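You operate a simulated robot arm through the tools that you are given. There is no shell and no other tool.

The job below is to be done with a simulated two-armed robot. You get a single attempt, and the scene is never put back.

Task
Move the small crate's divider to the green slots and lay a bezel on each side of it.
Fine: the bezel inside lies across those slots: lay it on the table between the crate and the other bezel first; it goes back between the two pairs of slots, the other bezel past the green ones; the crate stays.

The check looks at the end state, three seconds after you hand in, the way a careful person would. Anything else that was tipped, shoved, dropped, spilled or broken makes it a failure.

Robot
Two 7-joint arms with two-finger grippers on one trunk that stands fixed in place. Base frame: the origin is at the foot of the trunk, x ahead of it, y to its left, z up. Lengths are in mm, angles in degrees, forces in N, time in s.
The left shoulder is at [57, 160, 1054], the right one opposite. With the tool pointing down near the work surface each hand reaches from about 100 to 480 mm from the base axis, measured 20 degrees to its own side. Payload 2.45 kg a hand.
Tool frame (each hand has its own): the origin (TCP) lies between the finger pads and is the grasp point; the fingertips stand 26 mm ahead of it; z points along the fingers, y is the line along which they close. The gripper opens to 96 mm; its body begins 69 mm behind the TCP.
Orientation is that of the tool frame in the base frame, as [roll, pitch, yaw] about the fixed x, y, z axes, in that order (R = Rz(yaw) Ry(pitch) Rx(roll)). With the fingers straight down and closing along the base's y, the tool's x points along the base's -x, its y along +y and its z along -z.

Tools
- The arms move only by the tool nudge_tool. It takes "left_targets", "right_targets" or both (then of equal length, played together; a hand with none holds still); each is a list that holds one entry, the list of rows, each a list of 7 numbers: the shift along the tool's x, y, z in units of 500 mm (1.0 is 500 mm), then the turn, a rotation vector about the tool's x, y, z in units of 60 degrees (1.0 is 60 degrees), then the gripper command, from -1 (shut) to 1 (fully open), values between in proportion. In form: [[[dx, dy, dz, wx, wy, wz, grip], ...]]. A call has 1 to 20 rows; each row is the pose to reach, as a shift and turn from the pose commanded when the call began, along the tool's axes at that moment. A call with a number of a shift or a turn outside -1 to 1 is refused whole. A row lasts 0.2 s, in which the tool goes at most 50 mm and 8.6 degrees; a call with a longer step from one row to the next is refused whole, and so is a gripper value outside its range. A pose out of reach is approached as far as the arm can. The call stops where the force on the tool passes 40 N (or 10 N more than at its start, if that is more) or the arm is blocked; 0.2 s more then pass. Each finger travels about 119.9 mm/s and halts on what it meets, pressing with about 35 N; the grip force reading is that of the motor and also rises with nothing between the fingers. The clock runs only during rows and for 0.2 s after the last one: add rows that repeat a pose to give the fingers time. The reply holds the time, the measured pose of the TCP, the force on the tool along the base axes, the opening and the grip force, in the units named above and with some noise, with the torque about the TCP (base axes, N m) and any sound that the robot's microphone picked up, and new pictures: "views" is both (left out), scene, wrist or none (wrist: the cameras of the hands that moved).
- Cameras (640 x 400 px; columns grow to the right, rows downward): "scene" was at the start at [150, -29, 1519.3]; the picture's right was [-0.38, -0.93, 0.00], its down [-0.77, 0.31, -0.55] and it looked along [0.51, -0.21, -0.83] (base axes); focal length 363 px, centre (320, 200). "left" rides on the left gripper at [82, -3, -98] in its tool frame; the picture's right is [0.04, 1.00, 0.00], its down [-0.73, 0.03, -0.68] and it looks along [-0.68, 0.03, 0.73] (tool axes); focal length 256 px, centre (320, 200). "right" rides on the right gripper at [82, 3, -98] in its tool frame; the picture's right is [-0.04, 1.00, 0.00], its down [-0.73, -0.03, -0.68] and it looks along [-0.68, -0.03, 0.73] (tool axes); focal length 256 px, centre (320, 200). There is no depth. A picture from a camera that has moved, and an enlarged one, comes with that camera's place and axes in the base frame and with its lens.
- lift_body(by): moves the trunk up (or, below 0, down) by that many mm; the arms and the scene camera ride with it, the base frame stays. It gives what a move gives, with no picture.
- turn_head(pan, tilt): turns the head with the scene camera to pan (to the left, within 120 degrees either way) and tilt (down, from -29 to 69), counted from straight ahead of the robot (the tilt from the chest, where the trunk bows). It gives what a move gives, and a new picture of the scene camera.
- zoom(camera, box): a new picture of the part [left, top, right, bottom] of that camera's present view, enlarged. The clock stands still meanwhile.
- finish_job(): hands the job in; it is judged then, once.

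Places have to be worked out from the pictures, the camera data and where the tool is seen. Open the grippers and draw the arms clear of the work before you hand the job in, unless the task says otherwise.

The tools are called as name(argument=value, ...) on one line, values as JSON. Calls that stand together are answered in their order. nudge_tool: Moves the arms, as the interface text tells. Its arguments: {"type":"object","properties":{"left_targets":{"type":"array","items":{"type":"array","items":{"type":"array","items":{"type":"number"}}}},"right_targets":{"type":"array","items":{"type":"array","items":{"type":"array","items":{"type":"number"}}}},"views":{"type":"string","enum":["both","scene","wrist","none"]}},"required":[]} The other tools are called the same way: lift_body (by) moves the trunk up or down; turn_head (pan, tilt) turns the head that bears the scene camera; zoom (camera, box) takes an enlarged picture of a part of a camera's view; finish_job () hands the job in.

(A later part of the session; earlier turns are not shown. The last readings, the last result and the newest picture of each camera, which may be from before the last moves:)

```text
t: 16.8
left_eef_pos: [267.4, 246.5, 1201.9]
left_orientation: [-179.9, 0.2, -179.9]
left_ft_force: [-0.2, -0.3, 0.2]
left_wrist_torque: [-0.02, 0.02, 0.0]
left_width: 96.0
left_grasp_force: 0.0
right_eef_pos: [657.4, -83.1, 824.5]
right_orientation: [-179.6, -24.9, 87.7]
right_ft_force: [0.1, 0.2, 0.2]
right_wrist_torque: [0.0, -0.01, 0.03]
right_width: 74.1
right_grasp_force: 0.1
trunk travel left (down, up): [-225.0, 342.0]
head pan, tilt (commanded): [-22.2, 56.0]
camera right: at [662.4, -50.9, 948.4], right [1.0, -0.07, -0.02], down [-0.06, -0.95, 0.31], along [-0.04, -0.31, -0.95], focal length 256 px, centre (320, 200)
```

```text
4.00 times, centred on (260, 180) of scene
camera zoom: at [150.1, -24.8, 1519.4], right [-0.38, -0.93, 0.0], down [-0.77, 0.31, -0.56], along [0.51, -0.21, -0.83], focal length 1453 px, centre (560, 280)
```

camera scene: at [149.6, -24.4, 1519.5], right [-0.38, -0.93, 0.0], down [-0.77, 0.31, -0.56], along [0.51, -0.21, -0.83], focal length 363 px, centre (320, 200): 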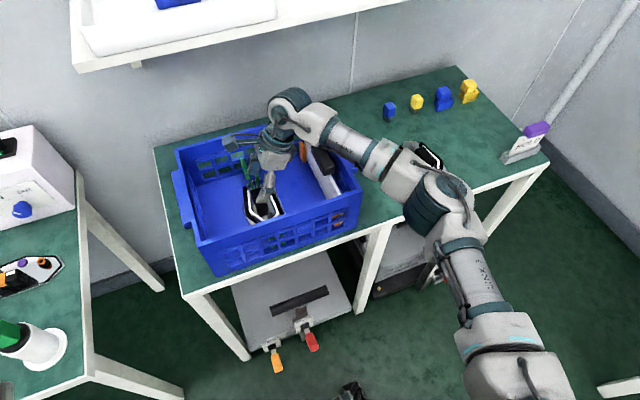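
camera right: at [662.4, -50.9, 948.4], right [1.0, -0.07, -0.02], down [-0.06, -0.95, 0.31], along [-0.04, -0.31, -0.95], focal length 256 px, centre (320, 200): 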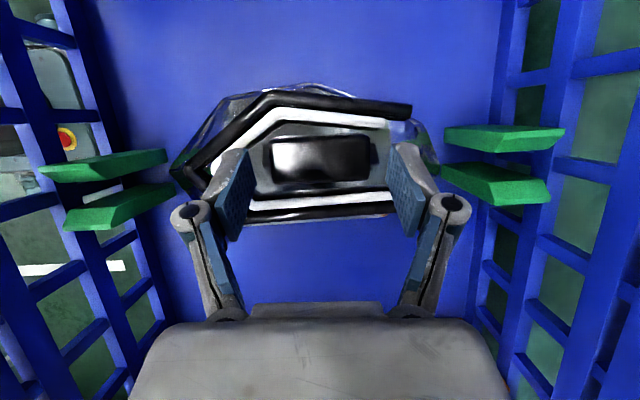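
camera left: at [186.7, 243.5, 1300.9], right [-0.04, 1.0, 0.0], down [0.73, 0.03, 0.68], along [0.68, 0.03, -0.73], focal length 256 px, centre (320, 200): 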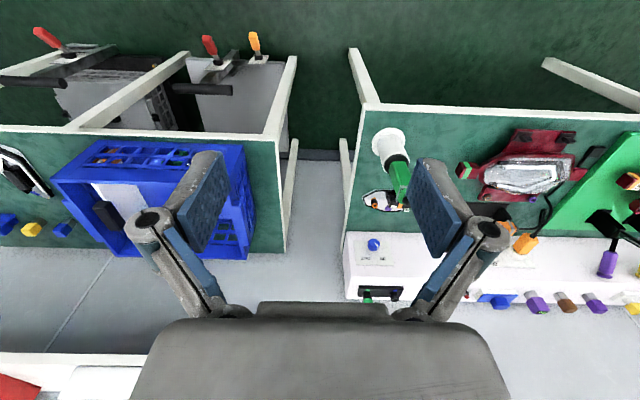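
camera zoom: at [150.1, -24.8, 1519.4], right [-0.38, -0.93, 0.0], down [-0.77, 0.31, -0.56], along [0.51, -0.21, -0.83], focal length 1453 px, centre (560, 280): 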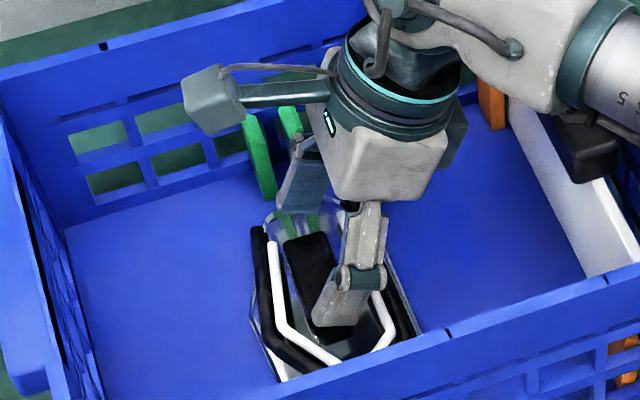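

Alignment is good with the camera block clear inside the crate. I go down another 18 mm (tips still above the plate) and check force.

nudge_tool(right_targets=[[[-0.0076, 0, 0.0163, 0, 0, 0, 0.54], [-0.0152, 0, 0.0326, 0, 0, 0, 0.54], [-0.0152, 0, 0.0326, 0, 0, 0, 0.54]]], views="wrist")

zoom(camera="right", box=[180, 70, 460, 250])

zoom(camera="scene", box=[225, 160, 305, 220])

```text
t: 17.6
left_eef_pos: [268.7, 246.0, 1201.9]
left_orientation: [-179.9, 0.1, -179.8]
left_ft_force: [0.2, 0.1, -0.4]
left_wrist_torque: [0.01, -0.02, 0.02]
left_width: 96.1
left_grasp_force: 0.2
right_eef_pos: [656.9, -82.2, 806.9]
right_orientation: [-179.6, -24.8, 87.7]
right_ft_force: [0.6, 0.2, 0.3]
right_wrist_torque: [0.0, 0.02, 0.03]
right_width: 73.9
right_grasp_force: 0.1
trunk travel left (down, up): [-225.0, 342.0]
head pan, tilt (commanded): [-22.2, 56.0]
camera right: at [662.3, -50.6, 930.3], right [1.0, -0.07, -0.02], down [-0.06, -0.95, 0.31], along [-0.04, -0.3, -0.95], focal length 256 px, centre (320, 200)
```

right: 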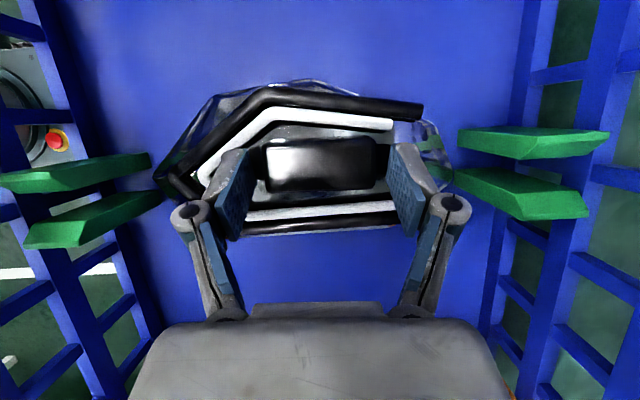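

```text
2.22 times, centred on (320, 160) of right
camera zoom: at [662.3, -50.6, 930.3], right [1.0, -0.07, -0.02], down [-0.06, -0.95, 0.31], along [-0.04, -0.3, -0.95], focal length 569 px, centre (320, 289)
```

zoom: 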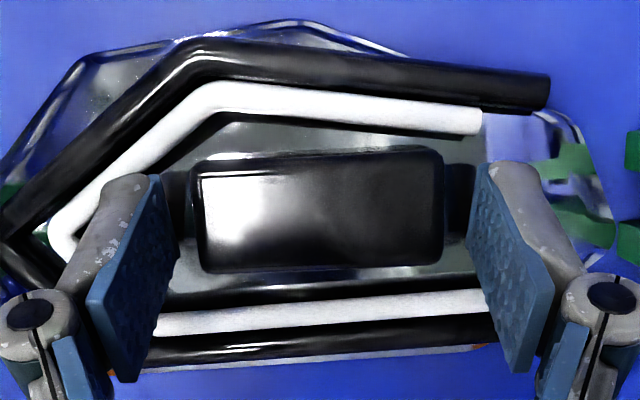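

```text
6.67 times, centred on (265, 190) of scene
camera zoom: at [150.2, -24.9, 1519.4], right [-0.38, -0.93, 0.0], down [-0.77, 0.31, -0.56], along [0.51, -0.21, -0.83], focal length 2421 px, centre (687, 267)
```

zoom: 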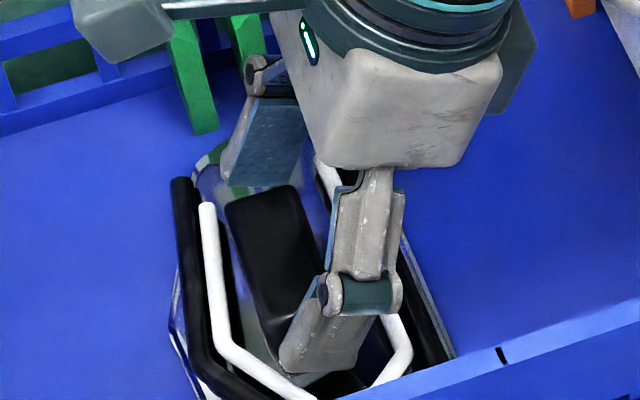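

No contact yet and tips overlap the knob by roughly 15 mm, with a visible gap to the plate. I close the gripper here.

nudge_tool(right_targets=[[[0, 0, 0, 0, 0, 0, 0.2], [0, 0, 0, 0, 0, 0, -0.2], [0, 0, 0, 0, 0, 0, -1], [0, 0, 0, 0, 0, 0, -1]]], views="wrist")

zoom(camera="right", box=[180, 70, 460, 250])

zoom(camera="scene", box=[225, 160, 305, 220])

```text
t: 18.6
left_eef_pos: [269.2, 245.5, 1201.8]
left_orientation: [-179.9, 0.1, -179.9]
left_ft_force: [0.3, 0.4, 1.0]
left_wrist_torque: [0.01, -0.05, 0.01]
left_width: 96.1
left_grasp_force: 0.0
right_eef_pos: [657.3, -82.6, 806.9]
right_orientation: [-179.6, -24.8, 87.7]
right_ft_force: [0.4, -0.2, 1.3]
right_wrist_torque: [0.01, -0.12, -0.02]
right_width: 58.8
right_grasp_force: 35.5
trunk travel left (down, up): [-225.0, 342.0]
head pan, tilt (commanded): [-22.2, 56.0]
camera right: at [662.3, -50.5, 930.5], right [1.0, -0.07, -0.02], down [-0.06, -0.95, 0.31], along [-0.04, -0.3, -0.95], focal length 256 px, centre (320, 200)
```

right: 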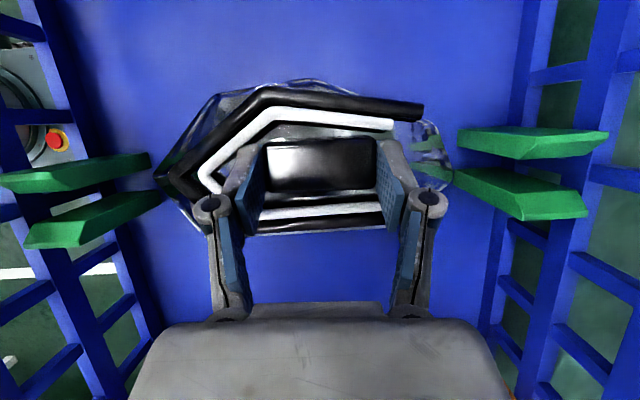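

```text
2.22 times, centred on (320, 160) of right
camera zoom: at [662.3, -50.5, 930.5], right [1.0, -0.07, -0.02], down [-0.06, -0.95, 0.31], along [-0.04, -0.3, -0.95], focal length 569 px, centre (320, 289)
```

zoom: 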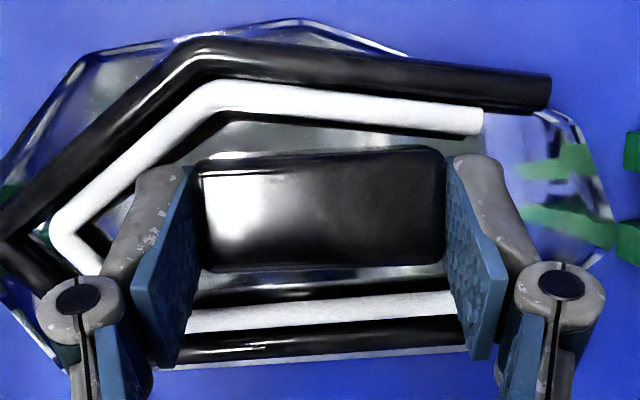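

```text
6.67 times, centred on (265, 190) of scene
camera zoom: at [150.1, -24.7, 1519.4], right [-0.38, -0.93, 0.0], down [-0.77, 0.31, -0.56], along [0.51, -0.21, -0.83], focal length 2421 px, centre (687, 267)
```

zoom: 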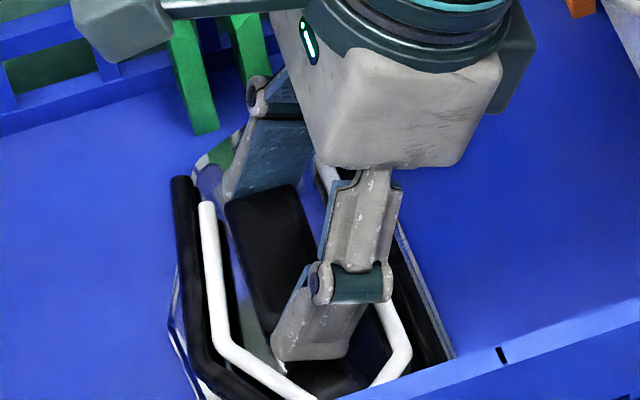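

Gripped at 58.8 mm with 35.5 N. I'll lift gently by ~20 mm and check that the bezel comes up level.

nudge_tool(right_targets=[[[0.0042, 0, -0.009, 0, 0, 0, -1], [0.0085, 0, -0.0181, 0, 0, 0, -1], [0.0127, 0, -0.0272, 0, 0, 0, -1], [0.017, 0, -0.0363, 0, 0, 0, -1]]], views="both")

zoom(camera="scene", box=[225, 160, 305, 220])

```text
t: 19.6
left_eef_pos: [268.5, 246.3, 1203.1]
left_orientation: [-179.9, 0.2, -179.9]
left_ft_force: [-0.4, 0.0, -0.3]
left_wrist_torque: [0.01, 0.0, 0.04]
left_width: 96.1
left_grasp_force: 0.0
right_eef_pos: [657.5, -83.7, 826.1]
right_orientation: [-179.6, -25.0, 87.8]
right_ft_force: [-0.4, -0.4, -0.3]
right_wrist_torque: [0.01, -0.02, 0.03]
right_width: 59.1
right_grasp_force: 35.4
trunk travel left (down, up): [-225.0, 342.0]
head pan, tilt (commanded): [-22.2, 56.0]
camera scene: at [150.3, -24.8, 1519.4], right [-0.38, -0.93, 0.0], down [-0.77, 0.31, -0.56], along [0.51, -0.21, -0.83], focal length 363 px, centre (320, 200)
camera right: at [662.3, -50.6, 950.4], right [1.0, -0.07, -0.02], down [-0.06, -0.95, 0.31], along [-0.04, -0.3, -0.95], focal length 256 px, centre (320, 200)
```

scene: 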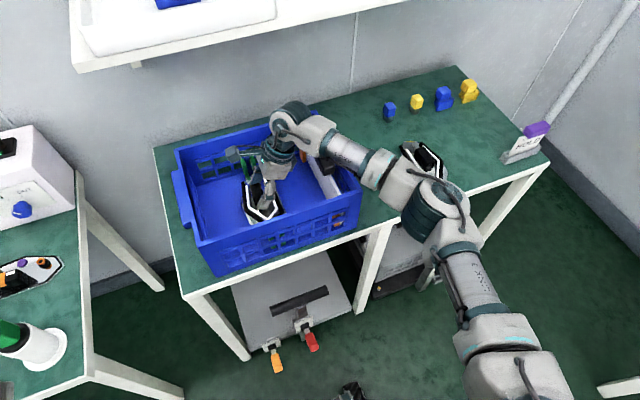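
right: 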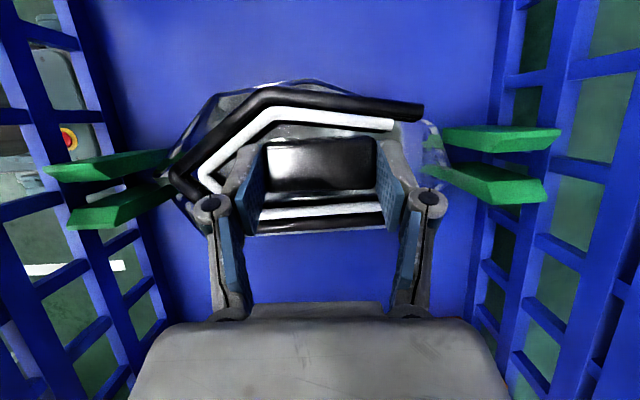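

```text
6.67 times, centred on (265, 190) of scene
camera zoom: at [150.3, -24.8, 1519.4], right [-0.38, -0.93, 0.0], down [-0.77, 0.31, -0.56], along [0.51, -0.21, -0.83], focal length 2421 px, centre (687, 267)
```

zoom: 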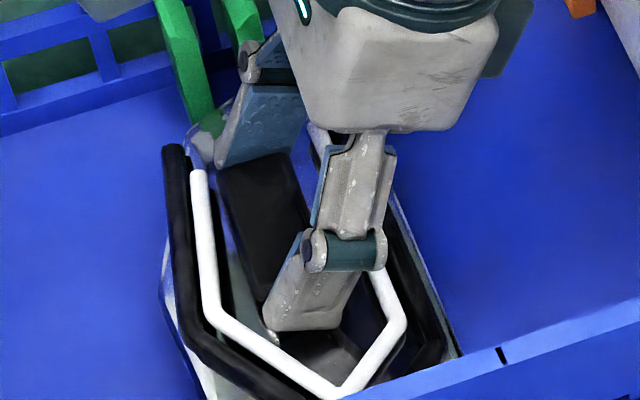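

The bezel is held firmly (unchanged relative to the fingers). I lift it straight up to TCP z≈990 so it clears the rim and the divider handle.

nudge_tool(right_targets=[[[0.0198, 0, -0.0425, 0, 0, 0, -1], [0.0396, 0, -0.085, 0, 0, 0, -1], [0.0594, 0, -0.1274, 0, 0, 0, -1], [0.0792, 0, -0.1699, 0, 0, 0, -1], [0.099, 0, -0.2124, 0, 0, 0, -1], [0.1188, 0, -0.2549, 0, 0, 0, -1], [0.1386, 0, -0.2973, 0, 0, 0, -1], [0.1386, 0, -0.2973, 0, 0, 0, -1]]], views="both")

```text
t: 21.4
left_eef_pos: [269.4, 245.6, 1202.7]
left_orientation: [-179.9, 0.1, -179.8]
left_ft_force: [0.2, -0.6, 0.8]
left_wrist_torque: [-0.01, -0.01, -0.03]
left_width: 96.0
left_grasp_force: 0.2
right_eef_pos: [658.6, -83.7, 990.9]
right_orientation: [-179.4, -24.9, 87.6]
right_ft_force: [-0.4, 1.0, -0.9]
right_wrist_torque: [-0.01, 0.02, 0.01]
right_width: 58.9
right_grasp_force: 35.4
trunk travel left (down, up): [-225.0, 342.0]
head pan, tilt (commanded): [-22.2, 56.0]
camera scene: at [150.8, -24.6, 1519.3], right [-0.38, -0.93, 0.0], down [-0.77, 0.31, -0.56], along [0.51, -0.21, -0.83], focal length 363 px, centre (320, 200)
camera right: at [663.6, -50.2, 1114.4], right [1.0, -0.07, -0.02], down [-0.06, -0.95, 0.31], along [-0.05, -0.31, -0.95], focal length 256 px, centre (320, 200)
```

scene: 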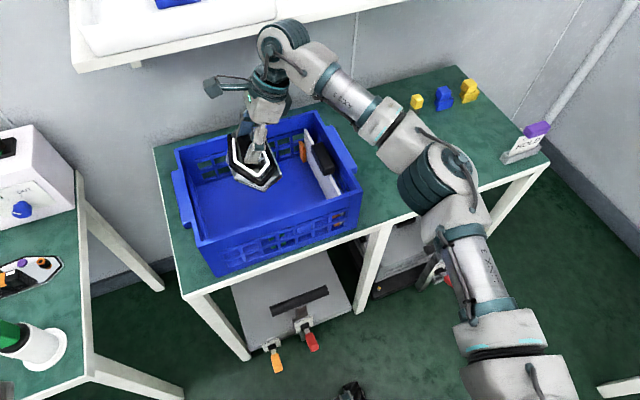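
right: 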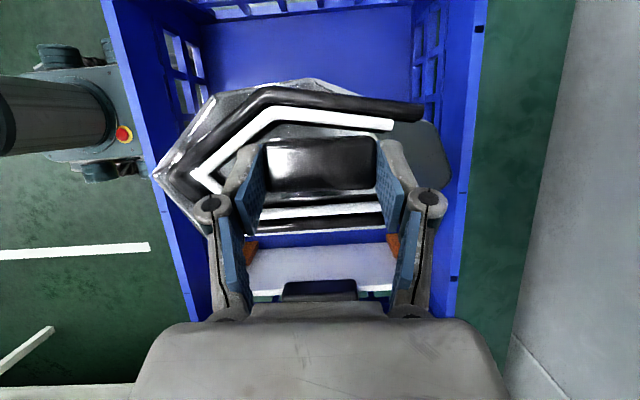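

Held well clear of the crate. I carry it right to above the gap between crate and the other bezel (knob target (650, −390)).

nudge_tool(right_targets=[[[-0.0633, 0.001, -0.0295, 0, 0, 0, -1], [-0.1265, 0.0019, -0.059, 0, 0, 0, -1], [-0.1898, 0.0029, -0.0885, 0, 0, 0, -1], [-0.2531, 0.0038, -0.118, 0, 0, 0, -1], [-0.3163, 0.0048, -0.1476, 0, 0, 0, -1], [-0.3796, 0.0057, -0.1771, 0, 0, 0, -1], [-0.4429, 0.0067, -0.2066, 0, 0, 0, -1], [-0.5061, 0.0076, -0.2361, 0, 0, 0, -1], [-0.5694, 0.0086, -0.2656, 0, 0, 0, -1], [-0.5694, 0.0086, -0.2656, 0, 0, 0, -1]]], views="both")

```text
t: 23.6
left_eef_pos: [269.6, 244.6, 1202.3]
left_orientation: [179.9, 0.2, -179.9]
left_ft_force: [0.2, -0.4, 0.1]
left_wrist_torque: [0.0, 0.02, 0.02]
left_width: 96.0
left_grasp_force: 0.1
right_eef_pos: [652.4, -399.0, 990.3]
right_orientation: [-179.7, -25.0, 87.6]
right_ft_force: [-0.9, -0.1, -0.8]
right_wrist_torque: [-0.01, 0.03, 0.03]
right_width: 59.0
right_grasp_force: 35.1
trunk travel left (down, up): [-225.0, 342.0]
head pan, tilt (commanded): [-22.2, 56.0]
camera scene: at [150.3, -27.1, 1519.3], right [-0.38, -0.93, 0.0], down [-0.77, 0.31, -0.56], along [0.51, -0.21, -0.83], focal length 363 px, centre (320, 200)
camera right: at [657.5, -367.2, 1114.7], right [1.0, -0.07, -0.02], down [-0.06, -0.95, 0.31], along [-0.05, -0.3, -0.95], focal length 256 px, centre (320, 200)
```

scene: 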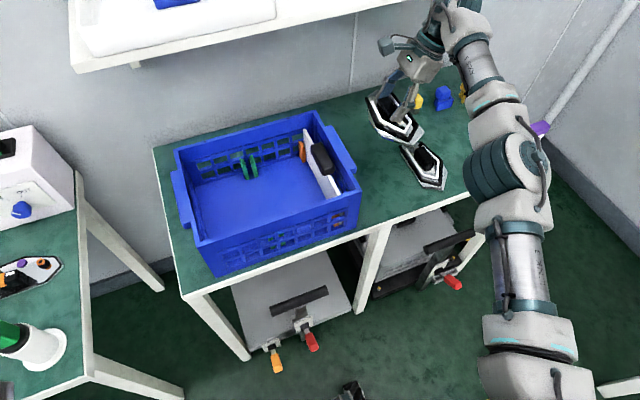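
right: 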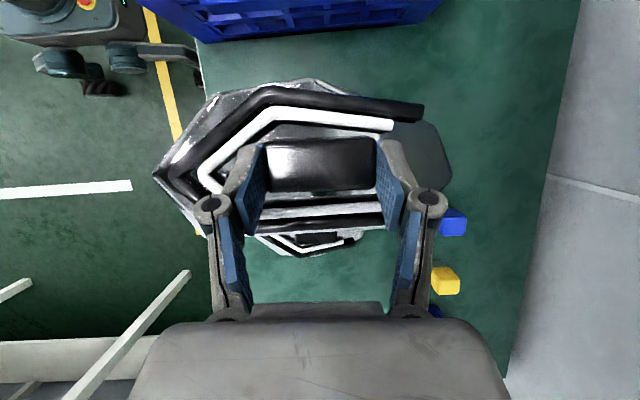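

I see the crate wall, the other bezel (below) and blocks from above. Zooming to measure the free gap.

zoom(camera="right", box=[150, 0, 490, 300])

zoom(camera="scene", box=[340, 70, 500, 210])

```text
1.33 times, centred on (320, 150) of right
camera zoom: at [657.5, -367.2, 1114.7], right [1.0, -0.07, -0.02], down [-0.06, -0.95, 0.31], along [-0.05, -0.3, -0.95], focal length 341 px, centre (320, 267)
```

zoom: 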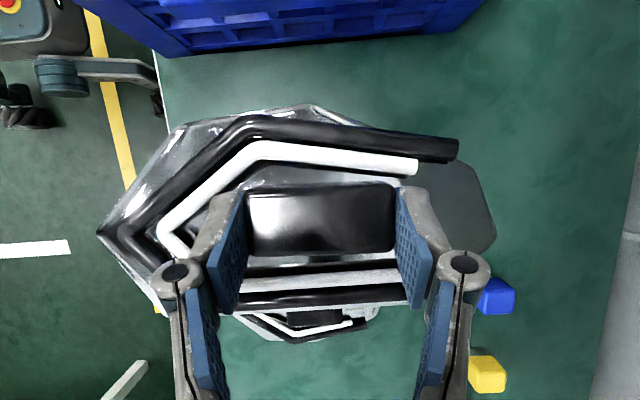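

```text
2.86 times, centred on (420, 140) of scene
camera zoom: at [150.3, -27.1, 1519.3], right [-0.38, -0.93, 0.0], down [-0.77, 0.31, -0.56], along [0.51, -0.21, -0.83], focal length 1038 px, centre (34, 371)
```

zoom: 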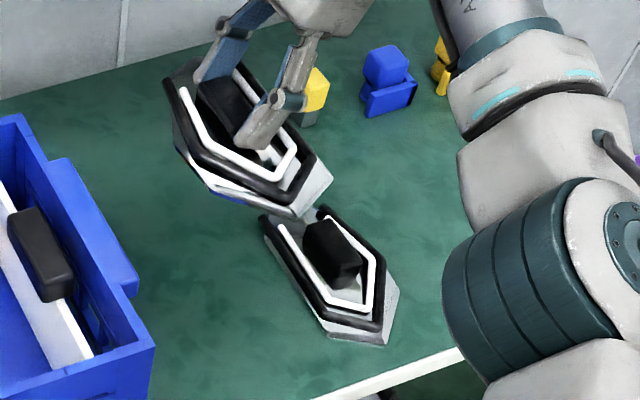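

The gap is adequate: bezel would lie at y −345…−445, the crate's ledge ends at ≈ −288 and the other bezel begins at ≈ −483. I lower to TCP z≈820, just above contact.

nudge_tool(right_targets=[[[-0.0205, 0, 0.044, 0, 0, 0, -1], [-0.0411, 0, 0.088, 0, 0, 0, -1], [-0.0616, 0, 0.132, 0, 0, 0, -1], [-0.0821, 0, 0.1761, 0, 0, 0, -1], [-0.1027, 0, 0.2201, 0, 0, 0, -1], [-0.1232, 0, 0.2641, 0, 0, 0, -1], [-0.1437, 0, 0.3081, 0, 0, 0, -1], [-0.1437, 0, 0.3081, 0, 0, 0, -1]]], views="both")

zoom(camera="scene", box=[340, 90, 480, 210])

```text
t: 25.4
left_eef_pos: [268.3, 244.1, 1202.3]
left_orientation: [-179.9, 0.2, -179.8]
left_ft_force: [-0.6, 0.5, -0.1]
left_wrist_torque: [0.0, 0.02, -0.01]
left_width: 96.0
left_grasp_force: 0.0
right_eef_pos: [648.9, -399.0, 820.3]
right_orientation: [-179.5, -25.1, 87.7]
right_ft_force: [-0.3, 0.1, -1.2]
right_wrist_torque: [0.0, 0.01, 0.03]
right_width: 59.0
right_grasp_force: 35.1
trunk travel left (down, up): [-225.0, 342.0]
head pan, tilt (commanded): [-22.2, 56.0]
camera scene: at [149.8, -27.2, 1519.4], right [-0.38, -0.93, 0.0], down [-0.77, 0.31, -0.56], along [0.51, -0.21, -0.83], focal length 363 px, centre (320, 200)
camera right: at [654.7, -366.5, 943.9], right [1.0, -0.07, -0.02], down [-0.06, -0.95, 0.31], along [-0.04, -0.3, -0.95], focal length 256 px, centre (320, 200)
```

scene: 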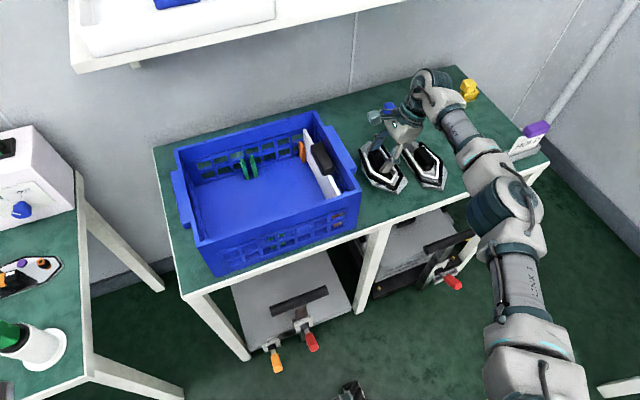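
right: 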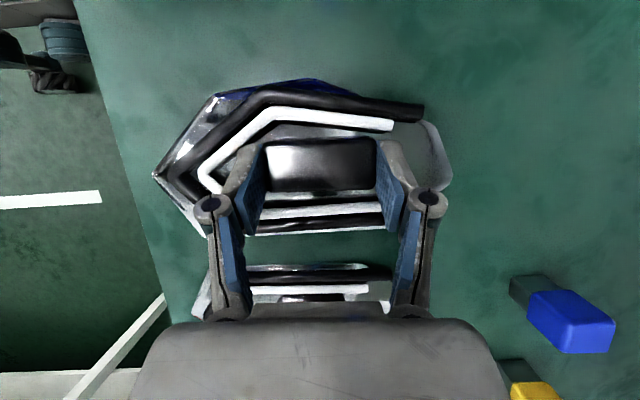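

```text
3.33 times, centred on (410, 150) of scene
camera zoom: at [149.8, -27.2, 1519.4], right [-0.38, -0.93, 0.0], down [-0.77, 0.31, -0.56], along [0.51, -0.21, -0.83], focal length 1211 px, centre (20, 367)
```

zoom: 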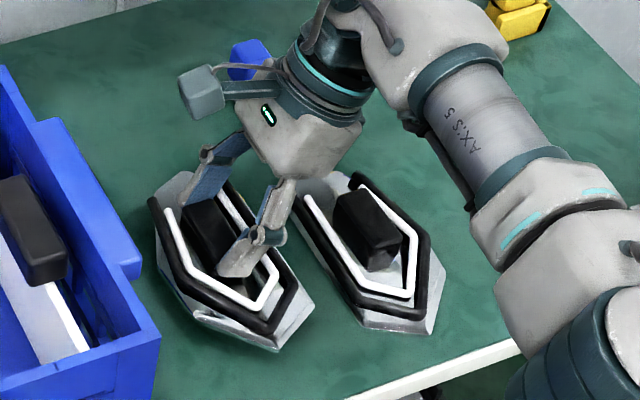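

The bezel hovers just above the table with ~33 mm to the other bezel. I lower in small increments watching for contact force.

nudge_tool(right_targets=[[[-0.0034, 0, 0.00725, 0, 0, 0, -1], [-0.0068, 0, 0.0145, 0, 0, 0, -1], [-0.0102, 0, 0.0218, 0, 0, 0, -1]]], views="none")

```text
t: 26.2
left_eef_pos: [268.1, 244.1, 1202.6]
left_orientation: [-179.9, 0.1, -179.8]
left_ft_force: [0.0, 1.0, 0.1]
left_wrist_torque: [-0.01, -0.03, -0.05]
left_width: 96.1
left_grasp_force: 0.1
right_eef_pos: [649.4, -398.7, 806.7]
right_orientation: [-179.5, -25.0, 87.7]
right_ft_force: [-0.4, 0.3, -0.8]
right_wrist_torque: [-0.01, 0.04, -0.05]
right_width: 59.2
right_grasp_force: 34.9
trunk travel left (down, up): [-225.0, 342.0]
head pan, tilt (commanded): [-22.2, 56.0]
```

No contact at 806.7. Continuing 3 mm at a time.

nudge_tool(right_targets=[[[-0.0013, 0, 0.0027, 0, 0, 0, -1], [-0.0025, 0, 0.0054, 0, 0, 0, -1], [-0.0025, 0, 0.0054, 0, 0, 0, -1]]], views="none")

```text
t: 27.0
left_eef_pos: [269.2, 244.7, 1202.2]
left_orientation: [-180.0, 0.2, -179.9]
left_ft_force: [0.4, -0.6, 0.0]
left_wrist_torque: [0.02, 0.04, 0.04]
left_width: 95.8
left_grasp_force: 0.0
right_eef_pos: [651.1, -399.0, 805.2]
right_orientation: [-179.6, -24.9, 87.7]
right_ft_force: [0.1, 0.2, -0.8]
right_wrist_torque: [-0.01, 0.0, 0.01]
right_width: 59.1
right_grasp_force: 34.8
trunk travel left (down, up): [-225.0, 342.0]
head pan, tilt (commanded): [-22.2, 56.0]
```

nudge_tool(right_targets=[[[-0.0013, 0, 0.0027, 0, 0, 0, -1], [-0.0025, 0, 0.0054, 0, 0, 0, -1], [-0.0025, 0, 0.0054, 0, 0, 0, -1]]], views="none")

```text
t: 27.8
left_eef_pos: [268.7, 243.7, 1202.4]
left_orientation: [-179.9, 0.1, -179.9]
left_ft_force: [0.1, -0.5, -0.1]
left_wrist_torque: [0.01, -0.01, 0.0]
left_width: 95.9
left_grasp_force: 0.0
right_eef_pos: [650.3, -398.5, 802.3]
right_orientation: [-179.6, -25.1, 87.7]
right_ft_force: [0.1, -0.4, -0.7]
right_wrist_torque: [0.0, 0.04, 0.01]
right_width: 59.1
right_grasp_force: 34.9
trunk travel left (down, up): [-225.0, 342.0]
head pan, tilt (commanded): [-22.2, 56.0]
```

Still only the bezel's weight on the sensor at z≈802. Another 3 mm down.

nudge_tool(right_targets=[[[-0.0013, 0, 0.0027, 0, 0, 0, -1], [-0.0025, 0, 0.0054, 0, 0, 0, -1], [-0.0025, 0, 0.0054, 0, 0, 0, -1]]], views="wrist")

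zoom(camera="scene", box=[350, 130, 450, 210])

```text
t: 28.6
left_eef_pos: [268.1, 244.2, 1204.2]
left_orientation: [-180.0, 0.1, -180.0]
left_ft_force: [0.5, -0.1, -0.6]
left_wrist_torque: [0.01, 0.03, 0.01]
left_width: 96.0
left_grasp_force: 0.1
right_eef_pos: [651.1, -399.1, 798.9]
right_orientation: [-179.6, -25.0, 87.7]
right_ft_force: [-0.1, 0.2, -0.8]
right_wrist_torque: [-0.01, -0.01, 0.01]
right_width: 59.2
right_grasp_force: 35.9
trunk travel left (down, up): [-225.0, 342.0]
head pan, tilt (commanded): [-22.2, 56.0]
camera right: at [655.6, -366.5, 923.3], right [1.0, -0.07, -0.02], down [-0.06, -0.95, 0.31], along [-0.04, -0.3, -0.95], focal length 256 px, centre (320, 200)
```

right: 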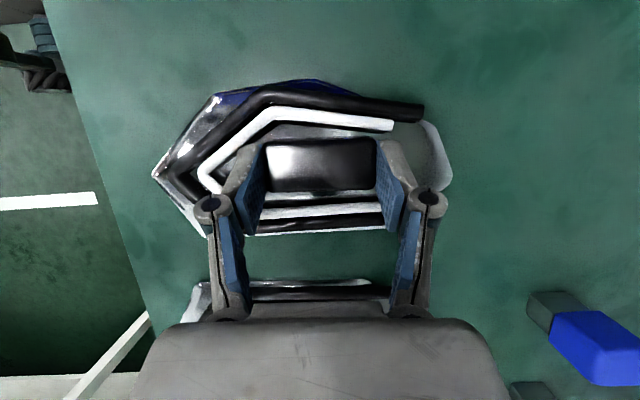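

```text
5.00 times, centred on (400, 170) of scene
camera zoom: at [150.2, -27.1, 1519.4], right [-0.38, -0.93, 0.0], down [-0.77, 0.31, -0.56], along [0.51, -0.21, -0.83], focal length 1816 px, centre (-80, 350)
```

zoom: 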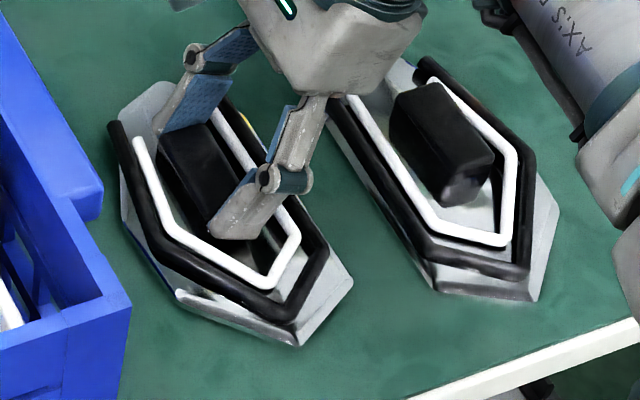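

The bezel looks almost down; still no reaction. I continue down 2–3 mm more.

nudge_tool(right_targets=[[[-0.0008, 0, 0.0018, 0, 0, 0, -1], [-0.0017, 0, 0.0036, 0, 0, 0, -1], [-0.0017, 0, 0.0036, 0, 0, 0, -1]]], views="none")

```text
t: 29.4
left_eef_pos: [269.6, 243.9, 1204.6]
left_orientation: [-180.0, 0.0, -179.9]
left_ft_force: [0.3, -0.4, 1.1]
left_wrist_torque: [0.01, 0.02, -0.01]
left_width: 96.0
left_grasp_force: 0.1
right_eef_pos: [651.5, -398.3, 796.9]
right_orientation: [-179.6, -25.0, 87.8]
right_ft_force: [0.8, 0.2, 0.4]
right_wrist_torque: [-0.01, -0.01, -0.03]
right_width: 58.8
right_grasp_force: 35.0
trunk travel left (down, up): [-225.0, 342.0]
head pan, tilt (commanded): [-22.2, 56.0]
```

The vertical force rose slightly (−0.8 → +0.4), perhaps first contact. I go 1.5 mm more to confirm.

nudge_tool(right_targets=[[[-0.0007, 0, 0.0014, 0, 0, 0, -1], [-0.0013, 0, 0.0027, 0, 0, 0, -1], [-0.0013, 0, 0.0027, 0, 0, 0, -1]]], views="none")

```text
t: 30.2
left_eef_pos: [268.5, 243.9, 1202.0]
left_orientation: [-180.0, 0.1, -179.8]
left_ft_force: [-0.2, 0.0, 0.0]
left_wrist_torque: [0.0, 0.03, 0.02]
left_width: 95.9
left_grasp_force: 0.0
right_eef_pos: [649.7, -399.4, 795.8]
right_orientation: [-179.6, -25.0, 87.8]
right_ft_force: [0.0, -0.2, -0.5]
right_wrist_torque: [0.0, 0.0, -0.01]
right_width: 59.3
right_grasp_force: 35.0
trunk travel left (down, up): [-225.0, 342.0]
head pan, tilt (commanded): [-22.2, 56.0]
```

That was noise; no contact at z≈795.8. Lowering 2 mm more per call.

nudge_tool(right_targets=[[[-0.0008, 0, 0.0018, 0, 0, 0, -1], [-0.0017, 0, 0.0036, 0, 0, 0, -1], [-0.0017, 0, 0.0036, 0, 0, 0, -1]]], views="none")

```text
t: 31.0
left_eef_pos: [268.6, 245.2, 1202.7]
left_orientation: [-179.9, 0.2, -179.9]
left_ft_force: [-0.3, 0.1, -1.1]
left_wrist_torque: [-0.01, 0.01, 0.0]
left_width: 96.1
left_grasp_force: 0.1
right_eef_pos: [650.8, -399.0, 795.7]
right_orientation: [-179.7, -25.0, 87.7]
right_ft_force: [1.5, -1.0, 2.7]
right_wrist_torque: [-0.07, -0.32, -0.05]
right_width: 59.0
right_grasp_force: 34.8
trunk travel left (down, up): [-225.0, 342.0]
head pan, tilt (commanded): [-22.2, 56.0]
```

Contact now: +2.7 N with torque indicating the tail touched first. I lower 1 mm more to seat it, then open gently to 74 mm.

nudge_tool(right_targets=[[[-0.0008, 0, 0.0018, 0, 0, 0, -1], [-0.0013, 0, 0.0027, 0, 0, 0, -1], [-0.0013, 0, 0.0027, 0, 0, 0, -1]]], views="none")

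```text
t: 31.8
left_eef_pos: [267.4, 245.3, 1203.2]
left_orientation: [-179.9, 0.1, -179.9]
left_ft_force: [0.3, -0.3, -0.2]
left_wrist_torque: [-0.02, -0.01, 0.01]
left_width: 95.9
left_grasp_force: 0.0
right_eef_pos: [650.4, -399.4, 794.0]
right_orientation: [-179.8, -25.0, 87.7]
right_ft_force: [2.9, -4.7, 14.4]
right_wrist_torque: [-0.14, -0.26, -0.05]
right_width: 59.0
right_grasp_force: 34.7
trunk travel left (down, up): [-225.0, 342.0]
head pan, tilt (commanded): [-22.2, 56.0]
```

Firmly seated (14 N, torque small). I back off about 1 mm to unload, then open to 74 mm.

nudge_tool(right_targets=[[[0.001, 0, -0.0022, 0, 0, 0, -1], [0.001, 0, -0.0022, 0, 0, 0, 0.3], [0.001, 0, -0.0022, 0, 0, 0, 0.54], [0.001, 0, -0.0022, 0, 0, 0, 0.54]]], views="both")

zoom(camera="scene", box=[350, 130, 450, 210])

```text
t: 32.8
left_eef_pos: [268.3, 244.3, 1202.7]
left_orientation: [-180.0, 0.1, -179.8]
left_ft_force: [0.6, 0.1, 0.2]
left_wrist_torque: [0.02, -0.04, -0.02]
left_width: 95.8
left_grasp_force: 0.1
right_eef_pos: [649.2, -399.3, 792.4]
right_orientation: [-179.6, -25.0, 87.8]
right_ft_force: [0.3, 0.0, -0.3]
right_wrist_torque: [0.01, -0.03, -0.02]
right_width: 74.1
right_grasp_force: 0.0
trunk travel left (down, up): [-225.0, 342.0]
head pan, tilt (commanded): [-22.2, 56.0]
camera scene: at [150.3, -27.1, 1519.3], right [-0.38, -0.93, 0.0], down [-0.77, 0.31, -0.56], along [0.51, -0.21, -0.83], focal length 363 px, centre (320, 200)
camera right: at [655.5, -366.2, 917.2], right [1.0, -0.07, -0.02], down [-0.06, -0.95, 0.31], along [-0.05, -0.3, -0.95], focal length 256 px, centre (320, 200)
```

scene: 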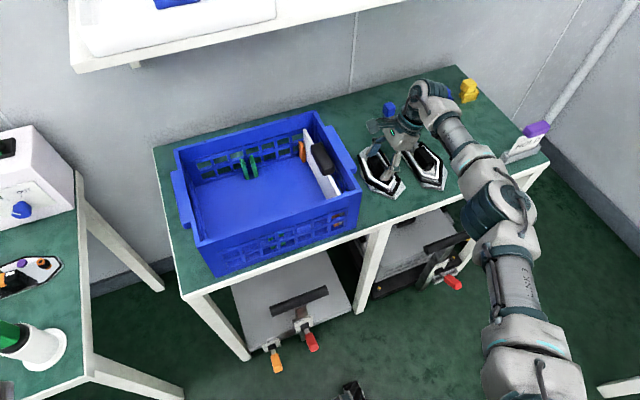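
right: 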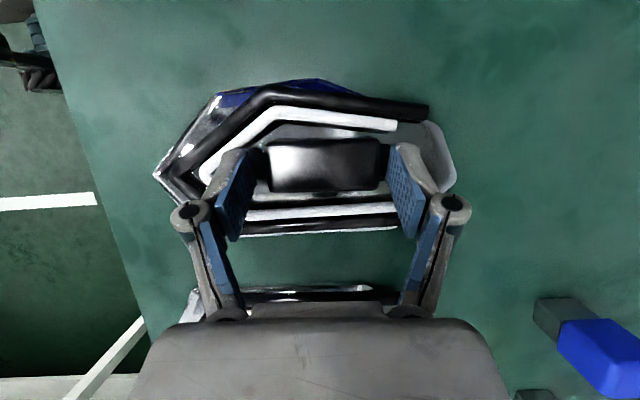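

```text
5.00 times, centred on (400, 170) of scene
camera zoom: at [150.3, -27.1, 1519.3], right [-0.38, -0.93, 0.0], down [-0.77, 0.31, -0.56], along [0.51, -0.21, -0.83], focal length 1816 px, centre (-80, 350)
```

zoom: 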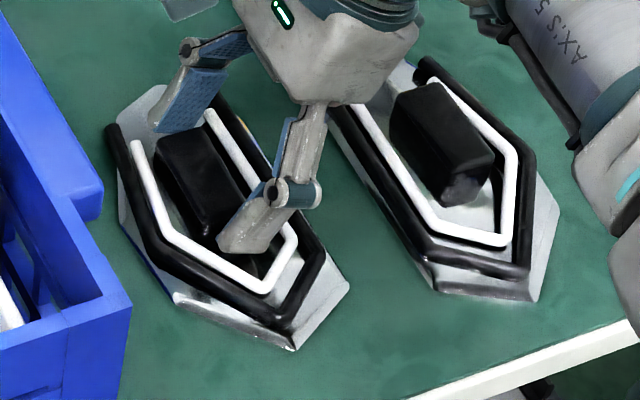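

Bezel A lies flat on the table between the crate and the other bezel. I raise the hand straight up and move over bezel B to look at it.

nudge_tool(right_targets=[[[0.0304, 0, -0.0652, 0, 0, 0, 0.54], [0.0609, 0, -0.1305, 0, 0, 0, 0.54], [0.0913, 0, -0.1957, 0, 0, 0, 0.54], [0.0153, -0.01, -0.2311, 0, 0, 0, 0.54], [-0.0606, -0.02, -0.2666, 0, 0, 0, 0.54], [-0.1366, -0.0297, -0.302, 0, 0, 0, 0.54], [-0.1366, -0.0297, -0.302, 0, 0, 0, 0.54]]], views="both")

zoom(camera="right", box=[180, 40, 460, 220])

```text
t: 34.4
left_eef_pos: [268.8, 242.8, 1202.8]
left_orientation: [-179.9, 0.1, -179.9]
left_ft_force: [-0.4, 0.0, -0.8]
left_wrist_torque: [-0.02, 0.02, 0.01]
left_width: 96.1
left_grasp_force: 0.1
right_eef_pos: [609.9, -507.8, 903.2]
right_orientation: [-179.5, -25.0, 87.6]
right_ft_force: [0.3, 0.1, -0.4]
right_wrist_torque: [0.01, 0.03, 0.02]
right_width: 73.8
right_grasp_force: 0.1
right hand out of reach, approached as far as the arm can: row 5, 6, 7
trunk travel left (down, up): [-225.0, 342.0]
head pan, tilt (commanded): [-22.2, 56.0]
camera scene: at [150.2, -28.9, 1519.3], right [-0.38, -0.93, 0.0], down [-0.77, 0.31, -0.55], along [0.51, -0.21, -0.83], focal length 363 px, centre (320, 200)
camera right: at [615.3, -475.8, 1026.5], right [1.0, -0.07, -0.02], down [-0.06, -0.95, 0.31], along [-0.05, -0.3, -0.95], focal length 256 px, centre (320, 200)
```

scene: 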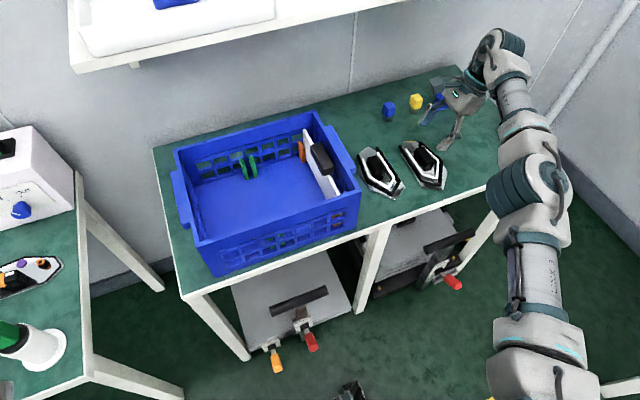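
right: 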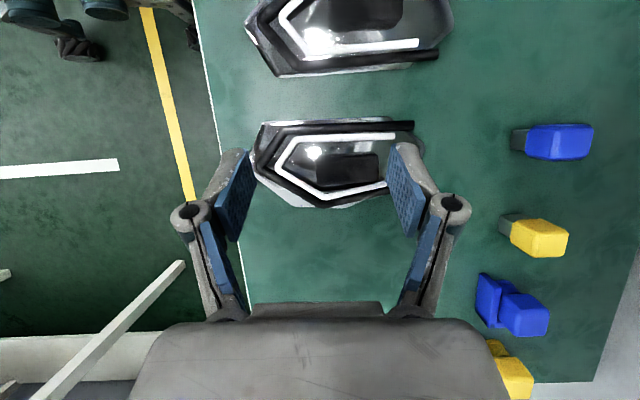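

```text
2.22 times, centred on (320, 130) of right
camera zoom: at [615.3, -475.8, 1026.5], right [1.0, -0.07, -0.02], down [-0.06, -0.95, 0.31], along [-0.05, -0.3, -0.95], focal length 569 px, centre (320, 356)
```

zoom: 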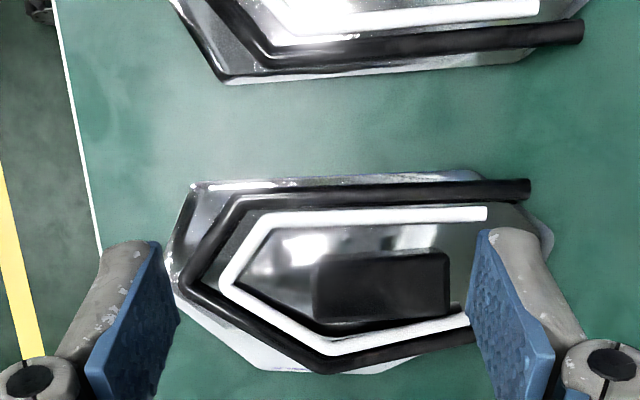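

With the 25° tilt the arm can't reach bezel B (it is the mirror twin of A; knob at about (633, −524), aligned with x). I untilt the hand over it, since untilted it should be within reach.

nudge_tool(right_targets=[[[0, 0, 0, 0.0029, -0.138, -0.0133, 0.54], [0, 0, 0, 0.0058, -0.277, -0.0267, 0.54], [0, 0, 0, 0.0087, -0.415, -0.04, 0.54], [-0.015, 0.0234, -0.0038, 0.0087, -0.415, -0.04, 0.54], [-0.0302, 0.0467, -0.0075, 0.0087, -0.415, -0.04, 0.54], [-0.0302, 0.0467, -0.0075, 0.0087, -0.415, -0.04, 0.54]]], views="both")

zoom(camera="right", box=[220, 0, 420, 130])

```text
t: 35.8
left_eef_pos: [267.7, 244.8, 1204.1]
left_orientation: [180.0, 0.2, -179.9]
left_ft_force: [0.1, -0.1, -0.4]
left_wrist_torque: [0.0, -0.04, -0.01]
left_width: 95.9
left_grasp_force: 0.1
right_eef_pos: [630.9, -522.9, 902.2]
right_orientation: [-179.7, -0.2, 90.3]
right_ft_force: [-0.1, -0.3, 0.1]
right_wrist_torque: [0.05, 0.0, -0.01]
right_width: 73.8
right_grasp_force: 0.1
trunk travel left (down, up): [-225.0, 342.0]
head pan, tilt (commanded): [-22.2, 56.0]
camera scene: at [149.5, -27.5, 1519.5], right [-0.38, -0.93, 0.0], down [-0.77, 0.31, -0.56], along [0.51, -0.21, -0.83], focal length 363 px, centre (320, 200)
camera right: at [634.9, -441.8, 1000.4], right [1.0, -0.04, -0.01], down [-0.02, -0.73, 0.68], along [-0.03, -0.68, -0.73], focal length 256 px, centre (320, 200)
```

scene: 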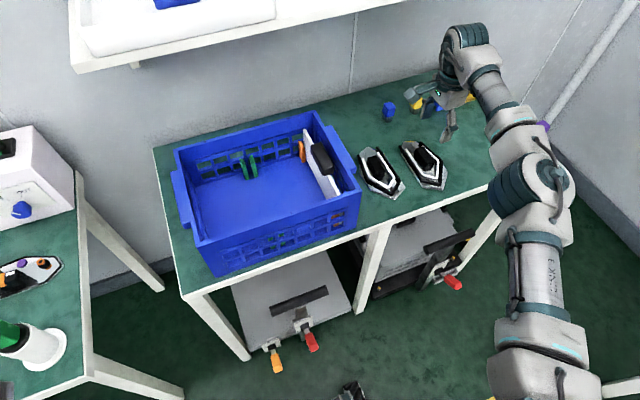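
right: 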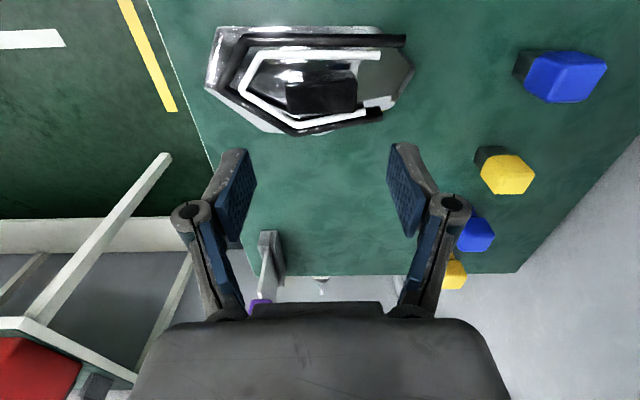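

```text
3.08 times, centred on (320, 65) of right
camera zoom: at [634.9, -441.8, 1000.4], right [1.0, -0.04, -0.01], down [-0.02, -0.73, 0.68], along [-0.03, -0.68, -0.73], focal length 788 px, centre (320, 615)
```

zoom: 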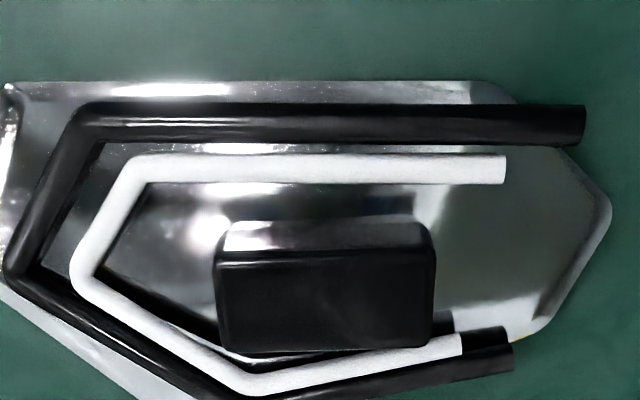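

B's knob is centred near (632, −525.5). Near its nose the V‑rail is close to where a finger would sit, so I'll take a slightly higher grip. Descending to z≈815 with a 68 mm opening.

nudge_tool(right_targets=[[[0.0018, 0.0026, 0.05, 0, 0, 0, 0.417], [0.0018, 0.0026, 0.1, 0, 0, 0, 0.417], [0.0018, 0.0026, 0.14, 0, 0, 0, 0.417], [0.0018, 0.0026, 0.174, 0, 0, 0, 0.417], [0.0018, 0.0026, 0.174, 0, 0, 0, 0.417]]], views="both")

zoom(camera="right", box=[200, 60, 440, 210])

zoom(camera="scene", box=[380, 120, 480, 200])

```text
t: 37.0
left_eef_pos: [267.6, 244.6, 1202.5]
left_orientation: [-180.0, 0.1, -180.0]
left_ft_force: [0.0, 0.6, -0.1]
left_wrist_torque: [0.03, 0.04, 0.01]
left_width: 96.2
left_grasp_force: 0.0
right_eef_pos: [630.7, -520.7, 814.1]
right_orientation: [-179.6, 0.0, 90.2]
right_ft_force: [-0.6, 0.3, -0.5]
right_wrist_torque: [-0.01, 0.0, 0.01]
right_width: 67.9
right_grasp_force: 0.0
trunk travel left (down, up): [-225.0, 342.0]
head pan, tilt (commanded): [-22.2, 56.0]
camera scene: at [149.7, -27.5, 1519.4], right [-0.38, -0.93, 0.0], down [-0.77, 0.31, -0.56], along [0.51, -0.21, -0.83], focal length 363 px, centre (320, 200)
camera right: at [635.6, -439.8, 912.8], right [1.0, -0.04, -0.01], down [-0.02, -0.73, 0.68], along [-0.03, -0.68, -0.74], focal length 256 px, centre (320, 200)
```

scene: 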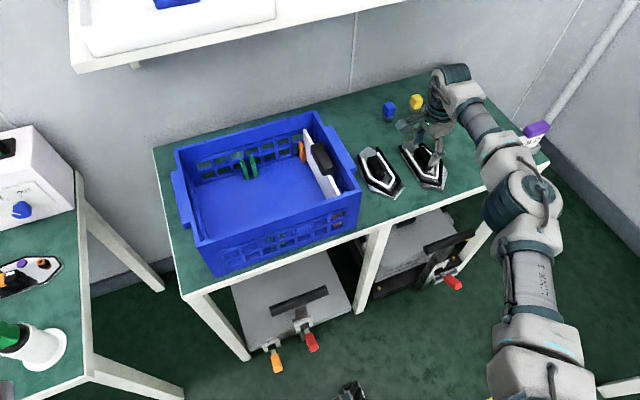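
right: 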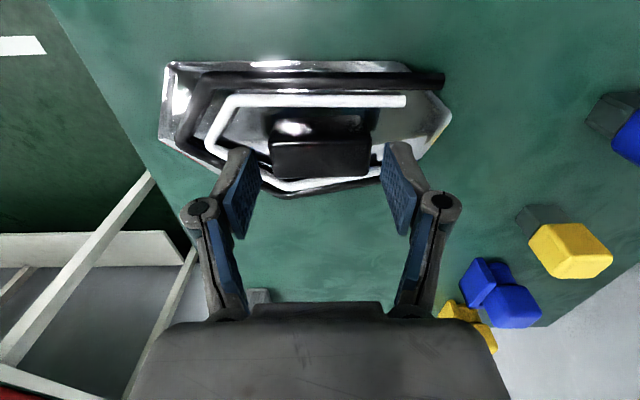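

```text
2.67 times, centred on (320, 135) of right
camera zoom: at [635.6, -439.8, 912.8], right [1.0, -0.04, -0.01], down [-0.02, -0.73, 0.68], along [-0.03, -0.68, -0.74], focal length 683 px, centre (320, 373)
```

zoom: 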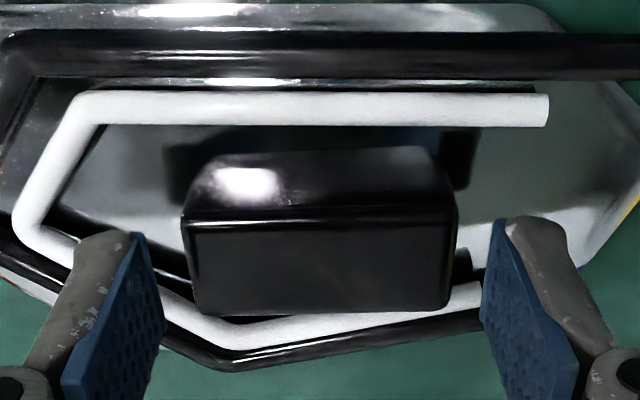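

```text
5.00 times, centred on (430, 160) of scene
camera zoom: at [149.7, -27.5, 1519.4], right [-0.38, -0.93, 0.0], down [-0.77, 0.31, -0.56], along [0.51, -0.21, -0.83], focal length 1816 px, centre (-230, 400)
```

zoom: 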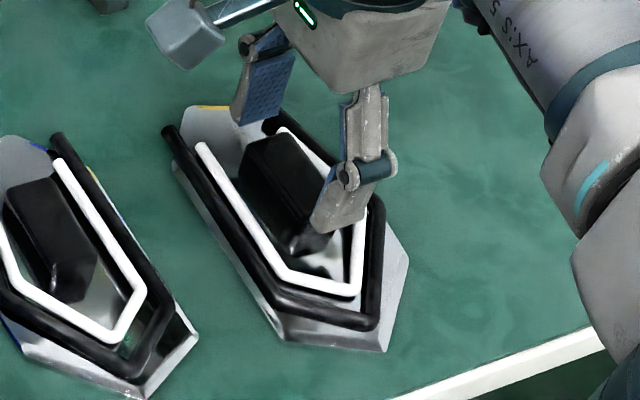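

The fingers straddle the knob evenly. I go down to z≈801 and check for rail contact.

nudge_tool(right_targets=[[[0, 0.001, 0.012, 0, 0, 0, 0.417], [0, 0.002, 0.026, 0, 0, 0, 0.417], [0, 0.002, 0.026, 0, 0, 0, 0.417]]], views="wrist")

zoom(camera="right", box=[200, 60, 440, 210])

zoom(camera="scene", box=[400, 130, 460, 190])

```text
t: 37.8
left_eef_pos: [269.4, 245.1, 1202.5]
left_orientation: [-180.0, 0.1, -179.9]
left_ft_force: [-0.5, -0.3, 0.3]
left_wrist_torque: [-0.02, 0.03, 0.04]
left_width: 96.1
left_grasp_force: 0.1
right_eef_pos: [633.8, -521.7, 800.1]
right_orientation: [-179.7, -0.1, 90.3]
right_ft_force: [-0.1, 0.1, -0.1]
right_wrist_torque: [0.02, 0.01, -0.01]
right_width: 67.9
right_grasp_force: 0.0
trunk travel left (down, up): [-225.0, 342.0]
head pan, tilt (commanded): [-22.2, 56.0]
camera right: at [636.7, -440.3, 899.6], right [1.0, -0.04, -0.01], down [-0.02, -0.73, 0.68], along [-0.03, -0.68, -0.74], focal length 256 px, centre (320, 200)
```

right: 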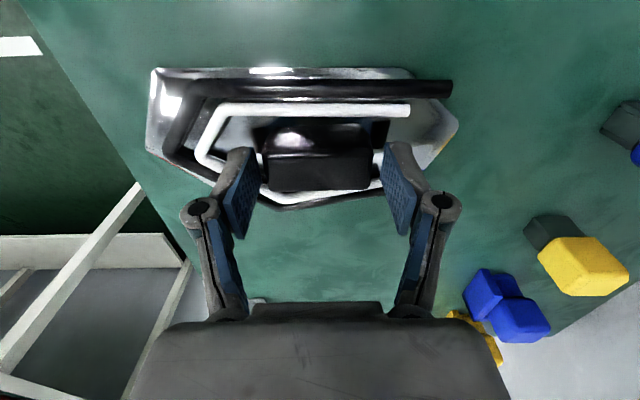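

```text
2.67 times, centred on (320, 135) of right
camera zoom: at [636.7, -440.3, 899.6], right [1.0, -0.04, -0.01], down [-0.02, -0.73, 0.68], along [-0.03, -0.68, -0.74], focal length 683 px, centre (320, 373)
```

zoom: 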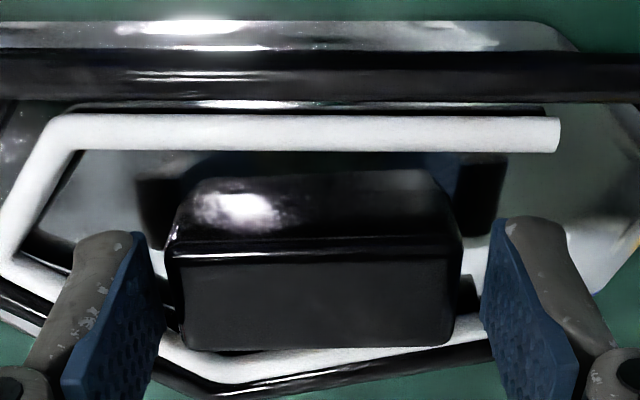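

```text
6.67 times, centred on (430, 160) of scene
camera zoom: at [149.9, -27.5, 1519.4], right [-0.38, -0.93, 0.0], down [-0.77, 0.31, -0.56], along [0.51, -0.21, -0.83], focal length 2421 px, centre (-413, 467)
```

zoom: 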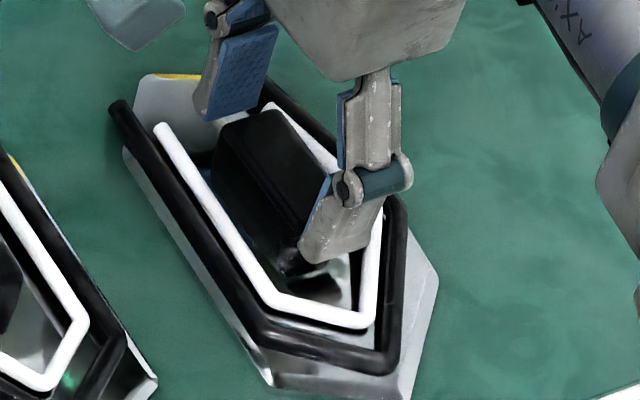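

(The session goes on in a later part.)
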